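You operate a simulated robot arm through the tools that you are given. There is no shell and no other tool. Be economical: measure what you need, move in short steps, check, and stop when the job is done.

You are at the controls of a simulated robot arm. One attempt, no reset.

## Task
Put the green bowl and the jaggery block in the big bowl.

It is judged by the outcome, as a careful person would: the job done as asked, and still so three seconds after it is handed in. It fails if anything else is knocked over, pushed out of place, dropped, spilled or broken.

## Robot
A 7-joint arm with a two-finger parallel gripper, fixed in place. Base frame: the origin is at the foot of the arm, x ahead of it, y to its left, z up; the work surface is at about z = 0.84. Units: m, degrees, N and s.
With the tool pointing down near the work surface it reaches from about 0.3 to 0.7 m from the base axis. Its first joint turns from -66.0 to 66.0 degrees. Payload 1.57 kg.
The TCP is the grasp point between the finger pads, 0.03 m short of the fingertips. In the tool frame z runs along the fingers and y along their closing line. The gripper opens to 0.11 m. The fingers are 0.024 m wide and 0.012 m thick; the gripper's body (0.048 by 0.112 m) begins 0.078 m behind the TCP.
Orientation is that of the tool frame in the base frame, as a unit quaternion [w, x, y, z]. With the fingers straight down and closing along the base's y, the tool's x points along the base's -x, its y along +y and its z along -z.

## Interface
- The arm moves only by the tool play_rows. Its argument "plan" is a list of rows, each a list of 7 numbers: the shift along the tool's x, y, z in cm, then the turn, a rotation vector about the tool's x, y, z in degrees, then the opening, from 0 (shut) to 1 (fully open). In form: [[dx, dy, dz, rx, ry, rz, gripper], ...]. A call has 1 to 20 rows; each row shifts and turns the commanded pose from where the row before left it, along the tool's axes as they then stand. A row lasts 0.2 s, in which the tool goes at most 0.05 m and 8.6 degrees; a call with a longer step from one row to the next is refused whole, and so is a gripper value outside its range. A pose out of reach is approached as far as the arm can. The call stops where the force on the tool passes 40 N (or 10 N more than at its start, if that is more) or the arm is blocked; 0.2 s more then pass. The fingers move at their own pace (about 0.108 m/s each) and stop on an object; they squeeze with about 22 N. The grip force told is the motor's: it shows also when the fingers shut on nothing. Time passes only in rows, and 0.2 s behind the last, so rows that do not move let the fingers close. It gives the time, the measured TCP pose, the force on the tool (base axes), the opening and the grip force at its end, in the units of the frame above (readings bear some noise).
- Cameras (640 x 400 px; columns grow to the right, rows downward): "scene" is fixed at [0.1664, -0.3991, 1.3942]; the picture's right is [0.73, -0.68, 0.00], its down [-0.45, -0.49, -0.75] and it looks along [0.51, 0.55, -0.66] (base axes); focal length 215 px, centre (320, 200). "wrist" rides on the gripper at [-0.036, 0, -0.08] in the tool frame; the picture's right is [0.00, -1.00, 0.00], its down [0.97, 0.00, -0.24] and it looks along [0.24, 0.00, 0.97] (tool axes); focal length 218 px, centre (320, 200).
- camera(camera): a new picture of that camera. It takes no simulated time.
- locate(camera, pixels): for up to 12 pixels [column, row] of the newest picture of that camera ("zoom" is the newest enlarged one), the place [x, y, z] in the base frame of the surface seen there, good to about 0.002 m. It takes no simulated time.
- enlarge(camera, box): a new picture of the part [left, top, right, bottom] of that camera's present view, enlarged. It takes no simulated time.
- hand_in(): hands the job in; it is judged then, once.

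Keep the steps short. Do not move on a guess: measure, check each grasp and each placing, and mend mistakes. In all there are 60 turns and 30 pictures (those below and enlarged ones count). Leave the gripper open and the arm clear of the work at the hand-in unless told otherwise, and finish with a single line.

The tools are called after "Call:" as a command line: name --pt "numbers of a row" for each row, then --argument value for the rest, lists and objects as JSON in quotes. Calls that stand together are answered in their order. play_rows: Moves the arm, as the interface text tells. Its arguments: {"type":"object","properties":{"plan":{"type":"array"}},"required":["plan"]} The other tools are called the same way: camera (camera) takes a picture; locate (camera, pixels) gives the place of the surface under pixels of a picture; enlarge (camera, box) takes an enlarged picture of a part of a camera's view; hand_in () hands the job in.

At the start:

```text
time: 0.0
ee_pos: [0.4525, -0.1602, 1.1843]
tcp_rot: [0.0, 0.0, 1.0, 0.0]
wrist_force: [-0.3, 0.1, -0.1]
gripper_width: 0.1101
grip_force: 0.1
```

scene: 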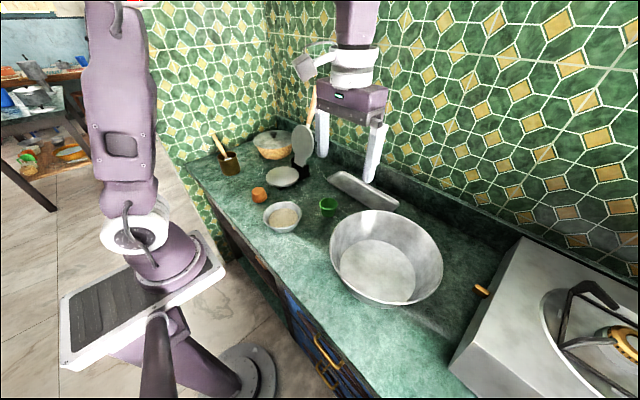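
wrist: 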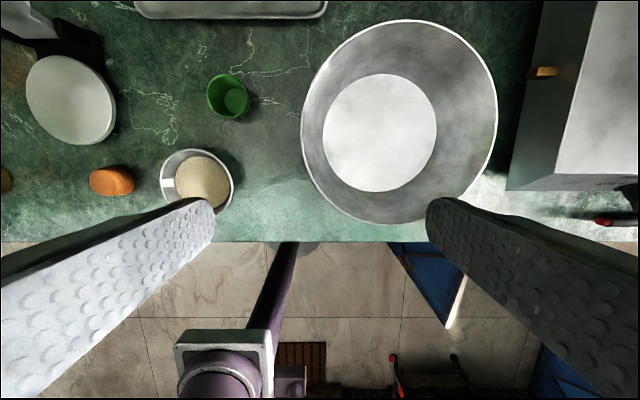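

I see the green bowl near (228,97) in the wrist picture, the orange-brown block (jaggery) near (112,181), and the big bowl near (400,120). I'll measure them.

Call:
locate --camera "wrist" --pixels '[[209, 97], [249, 97], [228, 76], [235, 101], [112, 178], [92, 181], [132, 181], [380, 130], [302, 130], [497, 110], [395, 20], [380, 222]]'

Call:
enlarge --camera "wrist" --box '[60, 50, 300, 220]'

Call:
enlarge --camera "scene" --box '[210, 120, 450, 310]'

```text
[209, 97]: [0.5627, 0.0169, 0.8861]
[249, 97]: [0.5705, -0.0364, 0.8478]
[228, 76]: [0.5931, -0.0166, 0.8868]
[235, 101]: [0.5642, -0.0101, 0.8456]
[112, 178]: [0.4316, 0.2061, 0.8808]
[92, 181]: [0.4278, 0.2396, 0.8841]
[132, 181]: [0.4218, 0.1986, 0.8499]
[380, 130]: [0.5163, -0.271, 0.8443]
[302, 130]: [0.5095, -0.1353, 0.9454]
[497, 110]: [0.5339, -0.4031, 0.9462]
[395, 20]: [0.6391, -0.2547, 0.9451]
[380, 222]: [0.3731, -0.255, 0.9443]
```

```text
2.35 times, centred on (180, 135) of wrist
```

zoom: 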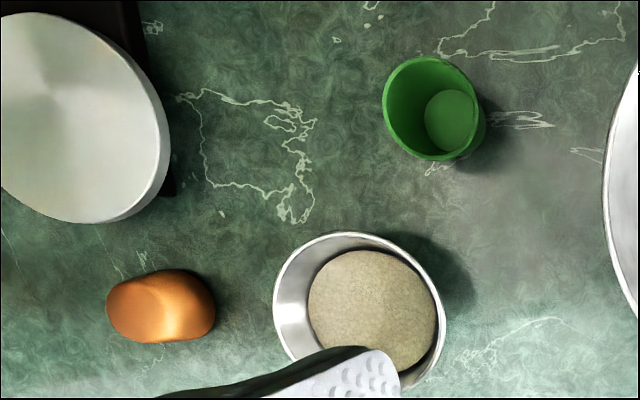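

```text
2.11 times, centred on (330, 215) of scene
```

zoom: 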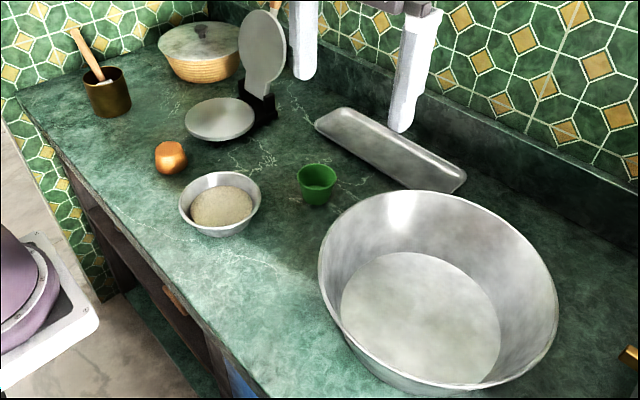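

The newest zoom is of the scene; I'll measure the green rim and the block's outline there, plus the inside of the flour bowl and its rim for clearance.

Call:
locate --camera "zoom" --pixels '[[298, 174], [336, 175], [317, 164], [316, 187], [316, 203], [157, 147], [170, 143], [184, 150], [170, 152], [156, 165], [172, 174], [186, 165]]'

Call:
locate --camera "wrist" --pixels '[[208, 90], [222, 75], [238, 76], [224, 114], [247, 88], [236, 116], [163, 180], [190, 150], [231, 175], [116, 110], [86, 145], [110, 168]]'

```text
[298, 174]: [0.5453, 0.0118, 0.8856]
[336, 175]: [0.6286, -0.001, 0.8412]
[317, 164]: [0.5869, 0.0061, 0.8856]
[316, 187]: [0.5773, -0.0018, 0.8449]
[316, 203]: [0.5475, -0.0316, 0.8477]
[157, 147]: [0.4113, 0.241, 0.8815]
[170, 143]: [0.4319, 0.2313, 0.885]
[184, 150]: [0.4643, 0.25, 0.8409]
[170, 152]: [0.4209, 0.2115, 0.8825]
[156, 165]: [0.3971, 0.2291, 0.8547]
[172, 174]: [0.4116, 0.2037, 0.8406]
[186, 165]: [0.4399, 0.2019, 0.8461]
```

```text
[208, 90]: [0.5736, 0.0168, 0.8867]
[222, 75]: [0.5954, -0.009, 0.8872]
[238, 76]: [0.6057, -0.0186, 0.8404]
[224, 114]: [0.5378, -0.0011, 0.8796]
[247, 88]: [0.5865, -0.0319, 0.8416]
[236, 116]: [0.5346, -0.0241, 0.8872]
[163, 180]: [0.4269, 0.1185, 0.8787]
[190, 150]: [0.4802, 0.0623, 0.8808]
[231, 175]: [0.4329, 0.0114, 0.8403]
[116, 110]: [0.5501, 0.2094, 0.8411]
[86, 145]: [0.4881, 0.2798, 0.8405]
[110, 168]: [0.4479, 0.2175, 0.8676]
```

Green bowl: rim centre about (0.565, -0.012), width about 0.06, rim z 0.887. Big bowl: centre about (0.508, -0.268), rim z 0.945, floor 0.844. Block: centre about (0.424, 0.221), top 0.885. I'll move high above the green bowl first, then descend part way and look.

Call:
play_rows --pt "-2.8 3.7 0 0 0 0 1" --pt "-2.8 3.7 0 0 0 0 1" --pt "-2.8 3.7 0 0 0 0 1" --pt "-2.85 3.7 0 0 0 0 1" --pt "0 0 4 0 0 0 1" --pt "0 0 4 0 0 0 1" --pt "0 0 4 0 0 0 1" --pt "0 0 4 0 0 0 1" --pt "0 0 2 0 0 0 1" --pt "0 0 0 0 0 0 1"

Call:
camera --camera "wrist"

```text
time: 2.2
ee_pos: [0.566, -0.0125, 1.0041]
tcp_rot: [0.0, 0.001, 1.0, 0.0]
wrist_force: [0.2, -0.4, -0.1]
gripper_width: 0.1101
grip_force: 0.1
```

```text
25 pictures are left
```

wrist: 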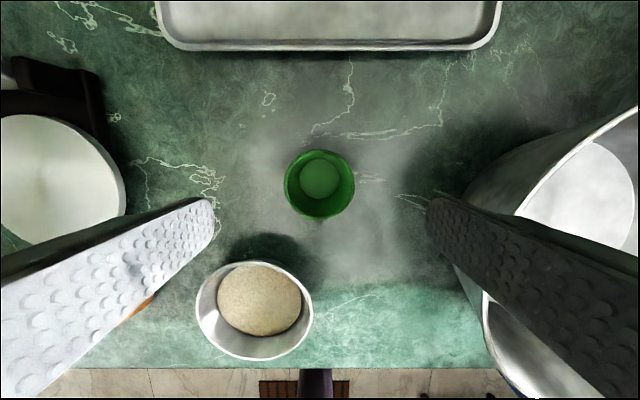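

The green bowl is centred between the fingers (319,184). I'll measure its rim to check x.

Call:
locate --camera "wrist" --pixels '[[319, 151], [319, 219], [286, 184], [353, 184], [318, 180]]'

```text
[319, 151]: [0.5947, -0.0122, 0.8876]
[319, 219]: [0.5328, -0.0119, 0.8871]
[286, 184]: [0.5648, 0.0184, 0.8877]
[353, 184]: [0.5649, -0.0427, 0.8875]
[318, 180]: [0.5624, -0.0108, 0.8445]
```

Centre (0.564, -0.012), diameter 0.061. Alignment is good; I'll descend to TCP z 0.877 (tips 0.847) and close.

Call:
play_rows --pt "0.2 0 4 0 0 0 1" --pt "0 0 4 0 0 0 1" --pt "0 0 3 0 0 0 1" --pt "0 0 1.7 0 0 0 1" --pt "0 0 0 0 0 0 1" --pt "0 0 0 0 0 0 0.5" --pt "0 0 0 0 0 0 0.3" --pt "0 0 0 0 0 0 0.3" --pt "0 0 0 0 0 0 0.3"

```text
time: 4.2
ee_pos: [0.5641, -0.0119, 0.8766]
tcp_rot: [0.0, 0.0, 1.0, 0.0]
wrist_force: [0.0, -0.2, -0.4]
gripper_width: 0.0603
grip_force: 22.4
```

The fingers stopped at 0.060 with 22 N, so it is gripped. Lift in small steps, then look.

Call:
play_rows --pt "0 0 -2 0 0 0 0.3" --pt "0 0 -3 0 0 0 0.3" --pt "0 0 -4 0 0 0 0.3" --pt "0 0 -4 0 0 0 0.3" --pt "0 0 -3 0 0 0 0.3" --pt "0 0 0 0 0 0 0.3"

Call:
camera --camera "scene"

```text
time: 5.6
ee_pos: [0.5621, -0.0137, 1.0372]
tcp_rot: [0.0, 0.001, 1.0, 0.001]
wrist_force: [0.7, 0.0, 1.2]
gripper_width: 0.0331
grip_force: 0.1
```

```text
24 pictures are left
```

scene: 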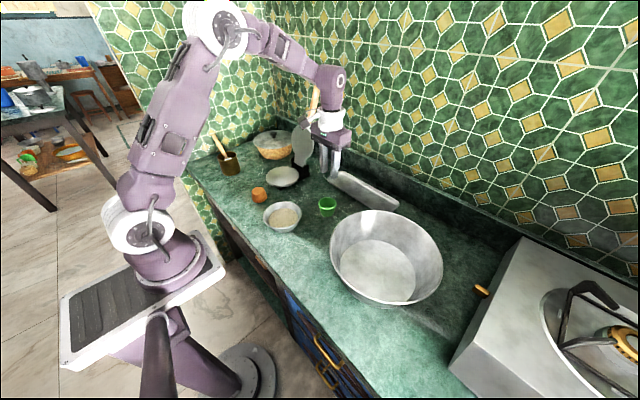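

The opening fell to 0.033: the bowl slipped out because of its tapered side, and still stands on the table. I'll look close up at its shape and place.

Call:
enlarge --camera "scene" --box '[300, 185, 356, 220]'

Call:
camera --camera "wrist"

```text
11.43 times, centred on (328, 202) of scene
```

zoom: 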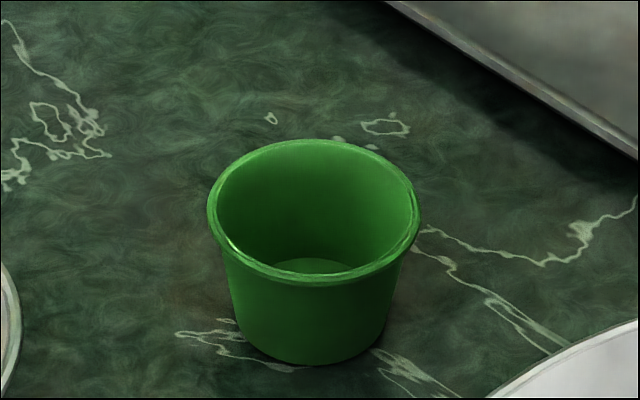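

```text
22 pictures are left
```

wrist: 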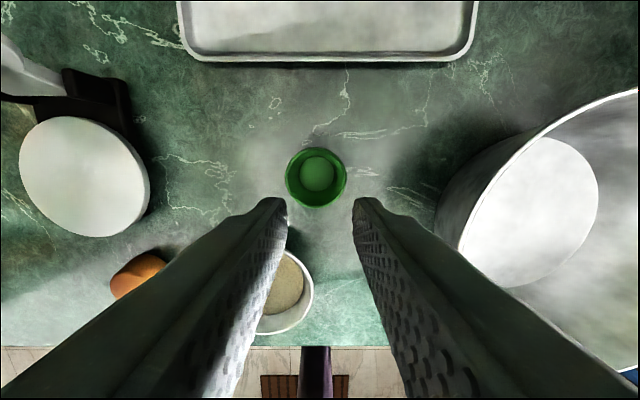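

It is upright. It has tapered sides, so I'll grip one wall instead, with one finger inside and the tool tilted parallel to the wall. Measuring rim and inner floor edges.

Call:
locate --camera "wrist" --pixels '[[317, 149], [317, 207], [287, 177], [346, 177], [317, 172], [301, 172], [333, 172], [291, 177], [296, 175], [299, 174], [343, 177], [338, 175]]'

Call:
locate --camera "zoom" --pixels '[[209, 215], [419, 222], [315, 141], [315, 284], [222, 255], [236, 325], [300, 290], [300, 360], [228, 290], [396, 270], [386, 320]]'

```text
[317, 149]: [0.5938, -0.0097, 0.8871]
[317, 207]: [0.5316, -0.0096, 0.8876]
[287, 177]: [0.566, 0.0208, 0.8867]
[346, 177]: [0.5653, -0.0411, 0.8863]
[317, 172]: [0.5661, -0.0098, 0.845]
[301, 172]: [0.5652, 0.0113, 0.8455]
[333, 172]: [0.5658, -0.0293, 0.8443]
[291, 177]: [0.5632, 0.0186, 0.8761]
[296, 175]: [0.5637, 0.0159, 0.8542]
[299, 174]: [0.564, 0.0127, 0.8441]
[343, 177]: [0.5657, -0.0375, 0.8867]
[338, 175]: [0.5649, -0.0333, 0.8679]
```

```text
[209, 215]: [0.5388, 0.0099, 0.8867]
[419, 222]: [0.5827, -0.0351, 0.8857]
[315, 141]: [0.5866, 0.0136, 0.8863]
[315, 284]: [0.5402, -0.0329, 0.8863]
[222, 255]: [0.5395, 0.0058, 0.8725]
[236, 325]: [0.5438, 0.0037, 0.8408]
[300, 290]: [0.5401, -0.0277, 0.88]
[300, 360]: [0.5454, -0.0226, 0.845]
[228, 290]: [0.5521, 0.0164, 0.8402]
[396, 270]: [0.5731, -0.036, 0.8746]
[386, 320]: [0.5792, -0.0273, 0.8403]
```

Bowl centre (0.563, -0.010), outer rim radius 0.031, walls about 10° off vertical. I'll go to a tilted hover 10 cm behind the target (0.563, 0.020, 0.886) on the left wall, opening 0.04.

Call:
play_rows --pt "0.1 2.5 2.5 0 0 0 0.36" --pt "0 2.4 2.75 0 0 0 0.36" --pt "0 0 0 5 0 0 0.36" --pt "0 0 0 5 0 0 0.36" --pt "0 0 0 0 0 0 0.36" --pt "0 0 0 0 0 0 0.36"

Call:
camera --camera "wrist"

```text
time: 7.0
ee_pos: [0.5618, 0.0364, 0.9842]
tcp_rot: [0.0, -0.001, 0.996, -0.087]
wrist_force: [-0.2, -0.5, 1.0]
gripper_width: 0.0398
grip_force: 0.1
```

```text
21 pictures are left
```

wrist: 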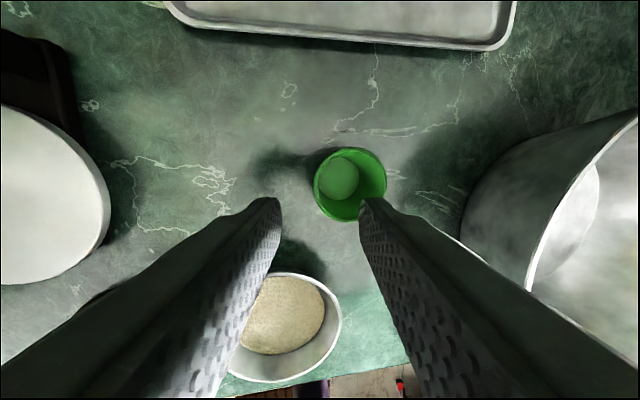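

The left wall lies at column ~317, midway between the fingers, and parallel to the tool. I'll descend 6 cm and look again.

Call:
play_rows --pt "0 0 3 0 0 0 0.36" --pt "0 0 3 0 0 0 0.36" --pt "0 0 0 0 0 0 0.36"

Call:
camera --camera "wrist"

Call:
enlarge --camera "scene" --box '[290, 170, 370, 220]'

```text
time: 7.8
ee_pos: [0.5611, 0.0257, 0.9259]
tcp_rot: [0.001, 0.001, 0.996, -0.087]
wrist_force: [0.1, -0.2, -0.1]
gripper_width: 0.0396
grip_force: 0.1
```

```text
20 pictures are left
```

wrist: 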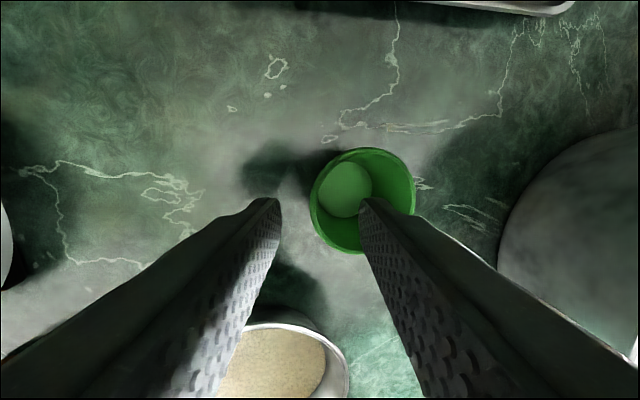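

```text
8.00 times, centred on (330, 195) of scene
```

zoom: 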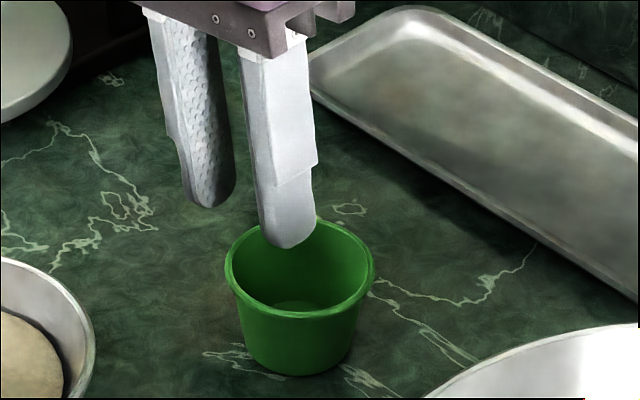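

The inner finger is over the bowl's mouth and the wall sits between the fingers. Descend the last 4 cm and close slowly.

Call:
play_rows --pt "-0.1 0 2 0 0 0 0.36" --pt "0 0 2 0 0 0 0.36" --pt "0 0 0 0 0 0 0.36" --pt "0 0 0 0 0 0 0.2" --pt "0 0 0 0 0 0 0.1" --pt "0 0 0 0 0 0 0" --pt "0 0 0 0 0 0 0"

Call:
camera --camera "wrist"

```text
time: 8.2
ee_pos: [0.564, 0.0241, 0.9109]
tcp_rot: [0.004, 0.0, 0.996, -0.089]
wrist_force: [-2.2, 2.5, 18.3]
gripper_width: 0.0405
grip_force: 0.9
stopped in row 2: the force on the tool passed its limit (the readings are from after the stop); the commanded pose is now the measured one
```

```text
18 pictures are left
```

wrist: 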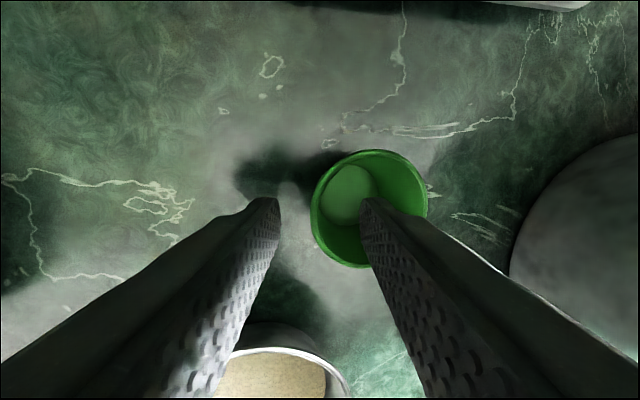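

The force stop came with the inner finger's tip at z≈0.885, right at the rim plane inside the mouth: the bowl resists as if its mouth were filled. So a wall grip won't work. I'll back off, straighten the tool, and check the bowl's place.

Call:
play_rows --pt "0 0 -3 0 0 0 0.36" --pt "0 0 -4 0 0 0 0.36" --pt "0 0 0 -5 0 0 0.9" --pt "0 0 0 -5 0 0 0.9" --pt "0 -4 0 0 0 0 0.9" --pt "0 0 0 0 0 0 0.9" --pt "0 0 0 0 0 0 0.9"

Call:
camera --camera "wrist"

```text
time: 9.8
ee_pos: [0.5633, -0.004, 0.9783]
tcp_rot: [0.002, 0.0, 1.0, 0.0]
wrist_force: [0.1, -0.4, 0.1]
gripper_width: 0.099
grip_force: 0.1
```

```text
17 pictures are left
```

wrist: 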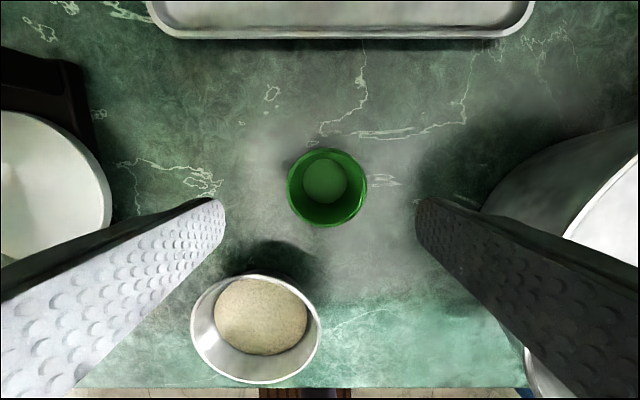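

Call:
locate --camera "wrist" --pixels '[[327, 151], [327, 225], [289, 187], [366, 187], [325, 180]]'

```text
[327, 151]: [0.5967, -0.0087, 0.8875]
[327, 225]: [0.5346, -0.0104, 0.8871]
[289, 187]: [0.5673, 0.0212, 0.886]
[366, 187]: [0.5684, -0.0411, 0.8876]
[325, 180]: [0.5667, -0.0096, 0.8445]
```

The bowl stands at (0.566, -0.010), flat. I'll grip across it again, but with the rim at the TCP height (pads' middle), squeeze longer, and lift very slowly.

Call:
play_rows --pt "-0.25 -0.6 0 0 0 0 0.9" --pt "0 0 4 0 0 0 0.9" --pt "0 0 3 0 0 0 0.9" --pt "0 0 2.1 0 0 0 0.9" --pt "0 0 0 0 0 0 0.7" --pt "0 0 0 0 0 0 0.5" --pt "0 0 0 0 0 0 0" --pt "0 0 0 0 0 0 0" --pt "0 0 0 0 0 0 0" --pt "0 0 -0.3 0 0 0 0" --pt "0 0 -0.3 0 0 0 0" --pt "0 0 -0.4 0 0 0 0" --pt "0 0 0 0 0 0 0"

Call:
enlarge --camera "scene" --box '[290, 170, 370, 220]'

```text
time: 12.7
ee_pos: [0.5665, -0.0113, 0.8971]
tcp_rot: [0.003, 0.0, 1.0, 0.0]
wrist_force: [0.9, 0.3, -0.8]
gripper_width: 0.06
grip_force: 21.6
```

```text
8.00 times, centred on (330, 195) of scene
```

zoom: 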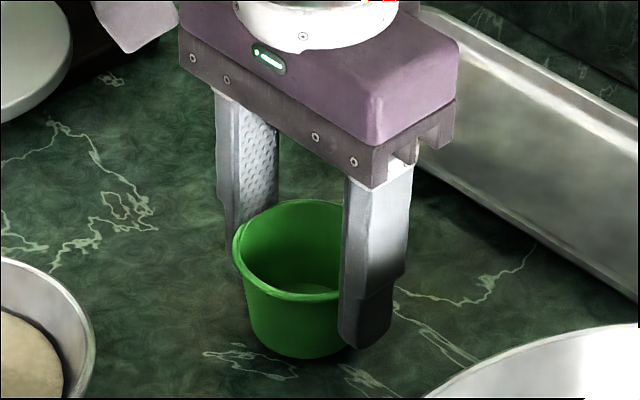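

The grip holds at 0.060 with 22 N. Checking the rim's height to see if it lifted.

Call:
locate --camera "zoom" --pixels '[[300, 203], [240, 255], [300, 293], [300, 350]]'

```text
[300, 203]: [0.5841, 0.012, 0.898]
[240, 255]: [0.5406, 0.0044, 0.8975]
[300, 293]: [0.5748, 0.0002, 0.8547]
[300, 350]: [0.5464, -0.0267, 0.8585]
```

It rose by 1 cm (rim 0.898) and is held. Continue slowly upward.

Call:
play_rows --pt "0 0 -0.5 0 0 0 0" --pt "0 0 -0.6 0 0 0 0" --pt "0 0 -0.7 0 0 0 0" --pt "0 0 -0.7 0 0 0 0" --pt "0 0 -0.7 0 0 0 0" --pt "0 0 -0.7 0 0 0 0" --pt "0 0 -0.7 0 0 0 0" --pt "0 0 -0.7 0 0 0 0" --pt "0 0 -0.7 0 0 0 0" --pt "0 0 -0.7 0 0 0 0" --pt "0 0 -0.7 0 0 0 0" --pt "0 0 -0.7 0 0 0 0" --pt "0 0 -0.7 0 0 0 0" --pt "0 0 -0.7 0 0 0 0" --pt "0 0 -0.7 0 0 0 0" --pt "0 0 -0.7 0 0 0 0" --pt "0 0 -0.7 0 0 0 0" --pt "0 0 -0.6 0 0 0 0" --pt "0 0 -0.3 0 0 0 0" --pt "0 0 0 0 0 0 0"

Call:
camera --camera "wrist"

```text
time: 16.9
ee_pos: [0.5654, -0.0101, 1.023]
tcp_rot: [0.003, 0.0, 1.0, 0.001]
wrist_force: [-0.4, 0.5, 0.2]
gripper_width: 0.0596
grip_force: 21.8
```

```text
15 pictures are left
```

wrist: 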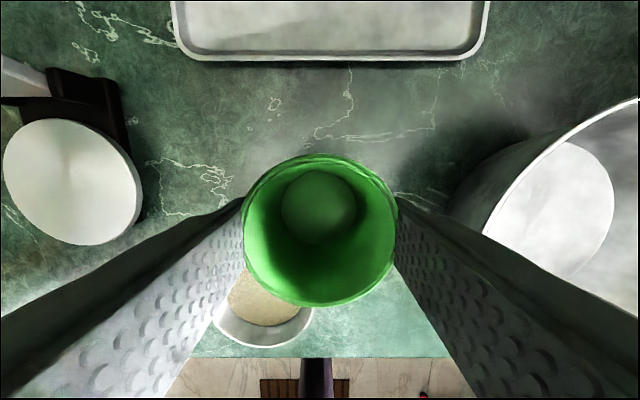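

Still held level, bowl bottom at about z 0.976, above the big rim (0.945). Now carry it to (0.538, -0.269), the far half of the big bowl's floor.

Call:
play_rows --pt "0 -0.5 0 0 0 0 0" --pt "0.1 -1 0 0 0 0 0" --pt "0.15 -1.4 0 0 0 0 0" --pt "0.2 -1.6 0 0 0 0 0" --pt "0.2 -1.6 0 0 0 0 0" --pt "0.2 -1.6 0 0 0 0 0" --pt "0.2 -1.6 0 0 0 0 0" --pt "0.2 -1.6 0 0 0 0 0" --pt "0.2 -1.6 0 0 0 0 0" --pt "0.2 -1.6 0 0 0 0 0" --pt "0.2 -1.6 0 0 0 0 0" --pt "0.2 -1.6 0 0 0 0 0" --pt "0.2 -1.6 0 0 0 0 0" --pt "0.2 -1.6 0 0 0 0 0" --pt "0.2 -1.6 0 0 0 0 0" --pt "0.1 -1.6 0 0 0 0 0" --pt "0 -1.2 0 0 0 0 0" --pt "0 -0.6 0 0 0 0 0" --pt "0 -0.4 0 0 0 0 0" --pt "0 0 0 0 0 0 0"

Call:
camera --camera "wrist"

```text
time: 21.1
ee_pos: [0.5384, -0.2699, 1.023]
tcp_rot: [0.003, 0.0, 1.0, 0.0]
wrist_force: [0.0, 0.0, 0.4]
gripper_width: 0.0597
grip_force: 22.4
```

```text
14 pictures are left
```

wrist: 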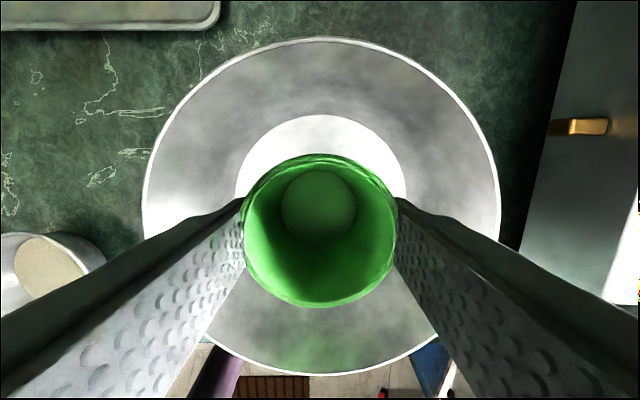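

The big bowl's floor appears as the bright disc, cols 236–407. Checking its extent in x and its height before lowering.

Call:
locate --camera "wrist" --pixels '[[320, 118], [320, 112], [240, 185], [402, 185], [320, 140], [320, 40], [320, 372], [145, 200], [499, 200]]'

```text
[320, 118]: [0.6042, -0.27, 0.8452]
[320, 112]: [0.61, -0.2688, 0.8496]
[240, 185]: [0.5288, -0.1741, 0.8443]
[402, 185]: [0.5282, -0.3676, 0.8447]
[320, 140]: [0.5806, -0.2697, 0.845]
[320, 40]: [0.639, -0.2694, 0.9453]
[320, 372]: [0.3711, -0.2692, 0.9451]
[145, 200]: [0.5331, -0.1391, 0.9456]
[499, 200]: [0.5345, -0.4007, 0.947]
```

Floor centre (0.505, -0.27), radius about 0.10, z 0.845. The bowl should touch down at TCP z ≈ 0.891. Lowering gently to about 0.893.

Call:
play_rows --pt "0 0 0.4 0 0 0 0" --pt "0 0 0.7 0 0 0 0" --pt "0 0 0.9 0 0 0 0" --pt "0 0 0.9 0 0 0 0" --pt "0 0 0.9 0 0 0 0" --pt "0 0 0.9 0 0 0 0" --pt "0 0 0.9 0 0 0 0" --pt "0 0 0.9 0 0 0 0" --pt "0 0 0.9 0 0 0 0" --pt "0 0 0.9 0 0 0 0" --pt "0 0 0.9 0 0 0 0" --pt "0 0 0.9 0 0 0 0" --pt "0 0 0.9 0 0 0 0" --pt "0 0 0.7 0 0 0 0" --pt "0 0 0.6 0 0 0 0" --pt "0 0 0.4 0 0 0 0" --pt "0 0 0.2 0 0 0 0" --pt "0 0 0.1 0 0 0 0" --pt "0 0 0 0 0 0 0"

Call:
enlarge --camera "scene" --box '[320, 190, 464, 280]'

```text
time: 25.1
ee_pos: [0.539, -0.2688, 0.892]
tcp_rot: [0.003, 0.0, 1.0, -0.001]
wrist_force: [-0.3, 0.0, -0.8]
gripper_width: 0.0595
grip_force: 22.0
```

```text
4.44 times, centred on (392, 235) of scene
```

zoom: 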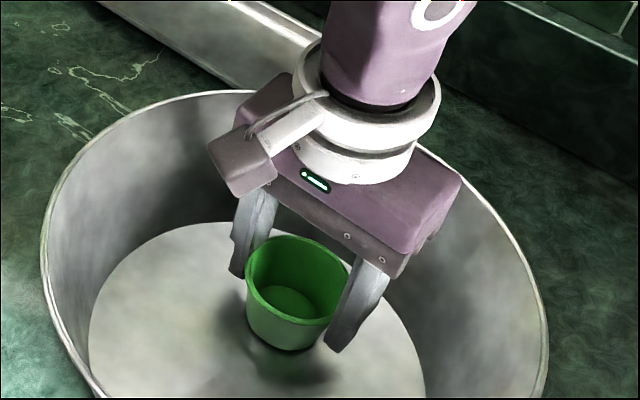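

The bowl is about at the floor. I'll go 2 mm more in tiny steps, then open gently.

Call:
play_rows --pt "0 0 0.1 0 0 0 0" --pt "0 0 0.1 0 0 0 0" --pt "0 0 0 0 0 0 0.6" --pt "0 0 0 0 0 0 0.68" --pt "0 0 0 0 0 0 0.75" --pt "0 0 0 0 0 0 0.8" --pt "0 0 0 0 0 0 0.8"

Call:
play_rows --pt "0 0 -2 0 0 0 0.8" --pt "0 0 -4 0 0 0 0.8" --pt "0 0 -4 0 0 0 0.8" --pt "0 0 -4 0 0 0 0.8" --pt "0 0 -2 0 0 0 0.8" --pt "0 0 0 0 0 0 0.8"

Call:
camera --camera "wrist"

```text
time: 26.6
ee_pos: [0.5394, -0.2692, 0.8912]
tcp_rot: [0.003, 0.0, 1.0, 0.0]
wrist_force: [0.0, -0.7, -1.0]
gripper_width: 0.0881
grip_force: 0.0
```

```text
time: 28.1
ee_pos: [0.5397, -0.2682, 1.0516]
tcp_rot: [0.002, 0.0, 1.0, 0.0]
wrist_force: [-0.6, -0.6, -0.1]
gripper_width: 0.0882
grip_force: 0.1
```

```text
12 pictures are left
```

wrist: 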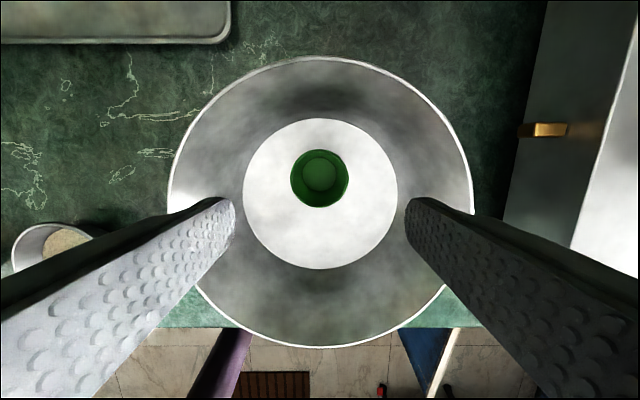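

The green bowl stands upright inside. Next, over the block at (0.424, 0.221), staying at z 1.05.

Call:
play_rows --pt "0.5 2 0 0 0 0 1" --pt "0.9 3.9 0 0 0 0 1" --pt "0.9 3.9 0 0 0 0 1" --pt "0.9 3.9 0 0 0 0 1" --pt "0.9 3.9 0 0 0 0 1" --pt "0.9 3.9 0 0 0 0 1" --pt "0.9 3.9 0 0 0 0 1" --pt "0.9 3.9 0 0 0 0 1" --pt "0.9 3.9 0 0 0 0 1" --pt "0.9 3.9 0 0 0 0 1" --pt "0.9 3.9 0 0 0 0 1" --pt "0.9 3.9 0 0 0 0 1" --pt "1.1 2.5 0 0 0 0 1" --pt "0.05 1.6 0 0 0 0 1" --pt "0 0 0 0 0 0 1"

Call:
camera --camera "wrist"

```text
time: 31.2
ee_pos: [0.4226, 0.2203, 1.0501]
tcp_rot: [0.002, 0.0, 1.0, -0.001]
wrist_force: [-0.2, 0.0, -0.7]
gripper_width: 0.1097
grip_force: 0.0
```

```text
11 pictures are left
```

wrist: 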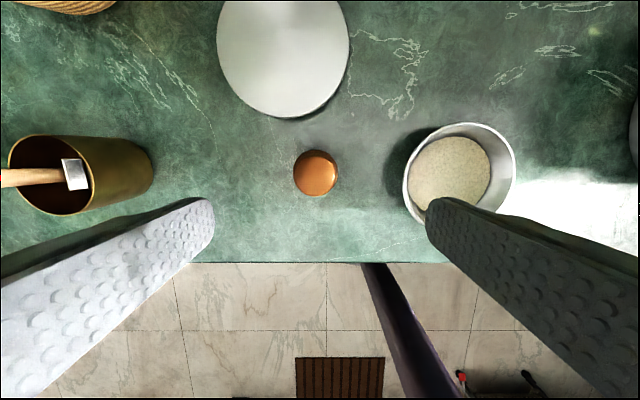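

The block is at (316,173), round. Measuring it and the neighbours' near edges.

Call:
locate --camera "wrist" --pixels '[[316, 153], [316, 194], [295, 173], [337, 173], [316, 173], [104, 172], [150, 165], [404, 185], [330, 100]]'

```text
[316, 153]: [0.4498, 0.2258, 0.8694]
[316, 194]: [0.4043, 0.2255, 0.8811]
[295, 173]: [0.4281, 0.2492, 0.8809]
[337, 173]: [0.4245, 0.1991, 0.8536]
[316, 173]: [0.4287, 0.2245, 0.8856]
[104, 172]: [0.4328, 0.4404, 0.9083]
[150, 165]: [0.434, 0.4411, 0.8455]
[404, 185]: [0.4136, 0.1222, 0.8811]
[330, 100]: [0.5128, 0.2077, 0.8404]
```

Block centre (0.427, 0.225), width about 0.05, neighbours clear. Descend to TCP z 0.874, close, then lift 1 cm slowly.

Call:
play_rows --pt "-0.45 0.45 3 0 0 0 1" --pt "0 0 4 0 0 0 1" --pt "0 0 4 0 0 0 1" --pt "0 0 3 0 0 0 1" --pt "0 0 2.2 0 0 0 1" --pt "0 0 1.4 0 0 0 1" --pt "0 0 0 0 0 0 0.7" --pt "0 0 0 0 0 0 0.5" --pt "0 0 0 0 0 0 0" --pt "0 0 0 0 0 0 0" --pt "0 0 0 0 0 0 0" --pt "0 0 -0.3 0 0 0 0" --pt "0 0 -0.3 0 0 0 0" --pt "0 0 -0.4 0 0 0 0" --pt "0 0 0 0 0 0 0"

Call:
enlarge --camera "scene" --box '[220, 165, 300, 215]'

```text
time: 34.5
ee_pos: [0.4286, 0.2242, 0.8835]
tcp_rot: [0.002, 0.0, 1.0, 0.0]
wrist_force: [-0.1, 0.4, 0.2]
gripper_width: 0.0577
grip_force: 22.2
```

```text
8.00 times, centred on (260, 190) of scene
```

zoom: 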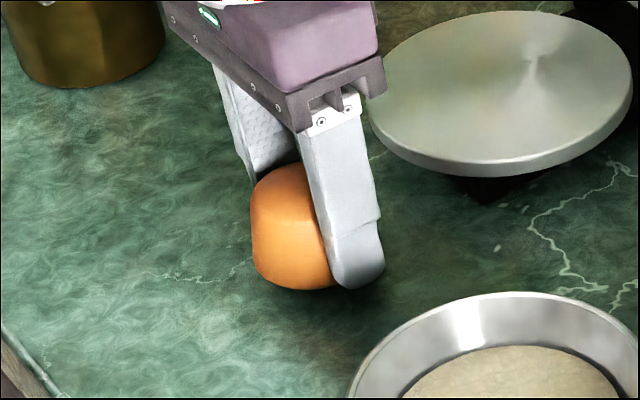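

Gripped at 0.058 and lifted off the table. Continue up slowly to about z 1.03.

Call:
play_rows --pt "0 0 -0.5 0 0 0 0" --pt "0 0 -0.7 0 0 0 0" --pt "0 0 -0.8 0 0 0 0" --pt "0 0 -0.9 0 0 0 0" --pt "0 0 -0.9 0 0 0 0" --pt "0 0 -0.9 0 0 0 0" --pt "0 0 -0.9 0 0 0 0" --pt "0 0 -0.9 0 0 0 0" --pt "0 0 -0.9 0 0 0 0" --pt "0 0 -0.9 0 0 0 0" --pt "0 0 -0.9 0 0 0 0" --pt "0 0 -0.9 0 0 0 0" --pt "0 0 -0.9 0 0 0 0" --pt "0 0 -0.9 0 0 0 0" --pt "0 0 -0.9 0 0 0 0" --pt "0 0 -0.9 0 0 0 0" --pt "0 0 -0.7 0 0 0 0" --pt "0 0 -0.4 0 0 0 0" --pt "0 0 0 0 0 0 0"

Call:
camera --camera "wrist"

```text
time: 38.5
ee_pos: [0.4285, 0.2245, 1.0334]
tcp_rot: [0.002, 0.0, 1.0, 0.0]
wrist_force: [-0.1, 0.2, -1.2]
gripper_width: 0.0579
grip_force: 21.9
```

```text
9 pictures are left
```

wrist: 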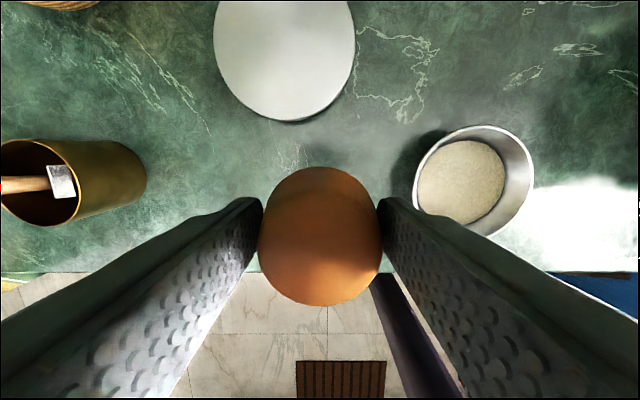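

Held firmly. Carry toward (0.460, -0.270), the near half of the big bowl, in two calls.

Call:
play_rows --pt "0 -0.6 0 0 0 0 0" --pt "-0.1 -1.2 0 0 0 0 0" --pt "-0.1 -1.7 0 0 0 0 0" --pt "-0.15 -1.9 0 0 0 0 0" --pt "-0.15 -1.9 0 0 0 0 0" --pt "-0.15 -1.9 0 0 0 0 0" --pt "-0.15 -1.9 0 0 0 0 0" --pt "-0.15 -1.9 0 0 0 0 0" --pt "-0.15 -1.9 0 0 0 0 0" --pt "-0.15 -1.9 0 0 0 0 0" --pt "-0.15 -1.9 0 0 0 0 0" --pt "-0.15 -1.9 0 0 0 0 0" --pt "-0.15 -1.9 0 0 0 0 0" --pt "-0.15 -1.9 0 0 0 0 0" --pt "-0.15 -1.7 0 0 0 0 0" --pt "0 -1.2 0 0 0 0 0" --pt "0 -0.6 0 0 0 0 0"

Call:
play_rows --pt "0 -0.6 0 0 0 0 0" --pt "-0.1 -1.2 0 0 0 0 0" --pt "-0.1 -1.7 0 0 0 0 0" --pt "-0.15 -1.9 0 0 0 0 0" --pt "-0.15 -1.9 0 0 0 0 0" --pt "-0.15 -1.9 0 0 0 0 0" --pt "-0.15 -1.9 0 0 0 0 0" --pt "-0.15 -1.9 0 0 0 0 0" --pt "-0.15 -1.9 0 0 0 0 0" --pt "-0.15 -1.9 0 0 0 0 0" --pt "0 -1.7 0 0 0 0 0" --pt "0 -1.2 0 0 0 0 0" --pt "0 -0.6 0 0 0 0 0" --pt "0 0 0 0 0 0 0"

Call:
camera --camera "wrist"

```text
time: 42.0
ee_pos: [0.4466, -0.0542, 1.0327]
tcp_rot: [0.002, 0.0, 1.0, 0.0]
wrist_force: [0.8, -0.1, -1.7]
gripper_width: 0.058
grip_force: 22.0
```

```text
time: 45.0
ee_pos: [0.4606, -0.2576, 1.0326]
tcp_rot: [0.002, 0.0, 1.0, 0.0]
wrist_force: [-0.5, -0.5, -2.0]
gripper_width: 0.0581
grip_force: 22.4
```

```text
8 pictures are left
```

wrist: 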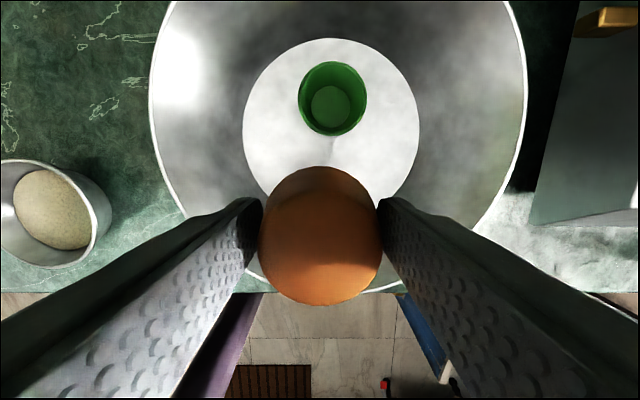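

Over the near half of the floor. Shift 1.2 cm in -y and lower 15.2 cm gently to just above touch-down (TCP ≈ 0.879).

Call:
play_rows --pt "0 -0.6 0.2 0 0 0 0" --pt "0 -0.6 0.6 0 0 0 0" --pt "0 0 1.0 0 0 0 0" --pt "0 0 1.1 0 0 0 0" --pt "0 0 1.1 0 0 0 0" --pt "0 0 1.1 0 0 0 0" --pt "0 0 1.1 0 0 0 0" --pt "0 0 1.1 0 0 0 0" --pt "0 0 1.1 0 0 0 0" --pt "0 0 1.1 0 0 0 0" --pt "0 0 1.1 0 0 0 0" --pt "0 0 1.1 0 0 0 0" --pt "0 0 1.0 0 0 0 0" --pt "0 0 0.9 0 0 0 0" --pt "0 0 0.7 0 0 0 0" --pt "0 0 0.5 0 0 0 0" --pt "0 0 0.3 0 0 0 0" --pt "0 0 0.1 0 0 0 0" --pt "0 0 0 0 0 0 0"

Call:
enlarge --camera "scene" --box '[320, 200, 464, 300]'

```text
time: 49.0
ee_pos: [0.4605, -0.2682, 0.8802]
tcp_rot: [0.003, -0.001, 1.0, 0.0]
wrist_force: [0.2, 0.8, -0.4]
gripper_width: 0.0578
grip_force: 22.5
```

```text
4.00 times, centred on (392, 250) of scene
```

zoom: 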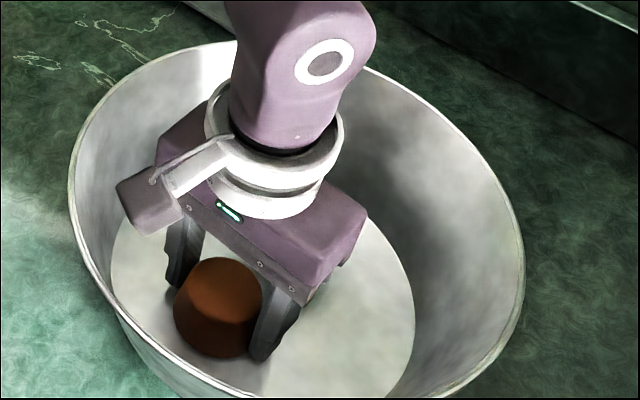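

At the floor within a couple of mm. Tiny further lowering, gentle opening, then rise straight up and check.

Call:
play_rows --pt "0 0 0.1 0 0 0 0" --pt "0 0 0.1 0 0 0 0" --pt "0 0 0 0 0 0 0.58" --pt "0 0 0 0 0 0 0.66" --pt "0 0 0 0 0 0 0.75" --pt "0 0 0 0 0 0 0.8" --pt "0 0 0 0 0 0 0.8"

Call:
play_rows --pt "0 0 -2 0 0 0 0.8" --pt "0 0 -4 0 0 0 0.8" --pt "0 0 -4 0 0 0 0.8" --pt "0 0 -4 0 0 0 0.8" --pt "0 0 -4 0 0 0 0.8" --pt "0 2 -4 0 0 0 0.8" --pt "0 4 -2 0 0 0 1" --pt "0 4 0 0 0 0 1" --pt "0 4 0 0 0 0 1" --pt "0 3 0 0 0 0 1" --pt "0 0 0 0 0 0 1"

Call:
camera --camera "scene"

Call:
camera --camera "wrist"

```text
time: 50.6
ee_pos: [0.4602, -0.2682, 0.8786]
tcp_rot: [0.002, 0.0, 1.0, 0.0]
wrist_force: [-0.4, 0.1, 1.0]
gripper_width: 0.0881
grip_force: 0.0
```

```text
time: 53.0
ee_pos: [0.4599, -0.0983, 1.1183]
tcp_rot: [0.003, 0.0, 1.0, 0.0]
wrist_force: [0.1, -1.1, 0.5]
gripper_width: 0.1099
grip_force: 0.0
```

```text
6 pictures are left
```

scene: 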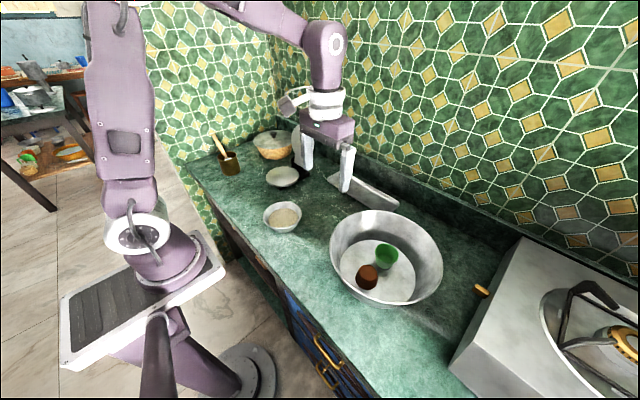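

```text
5 pictures are left
```

wrist: 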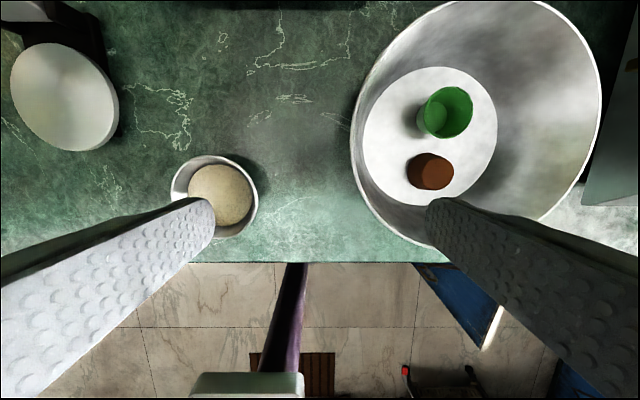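

Both pictures show the green bowl and the block upright on the floor of the big bowl. Everything else is in place, the gripper is open and the arm is clear. Handing in.

Call:
hand_in

```text
The job is handed in.
```

The green bowl and the jaggery block are both standing upright in the big bowl, with the gripper open and the arm clear; on the way, the green bowl slipped from the first grip and was pressed on a second try, shifting it only a few millimetres.
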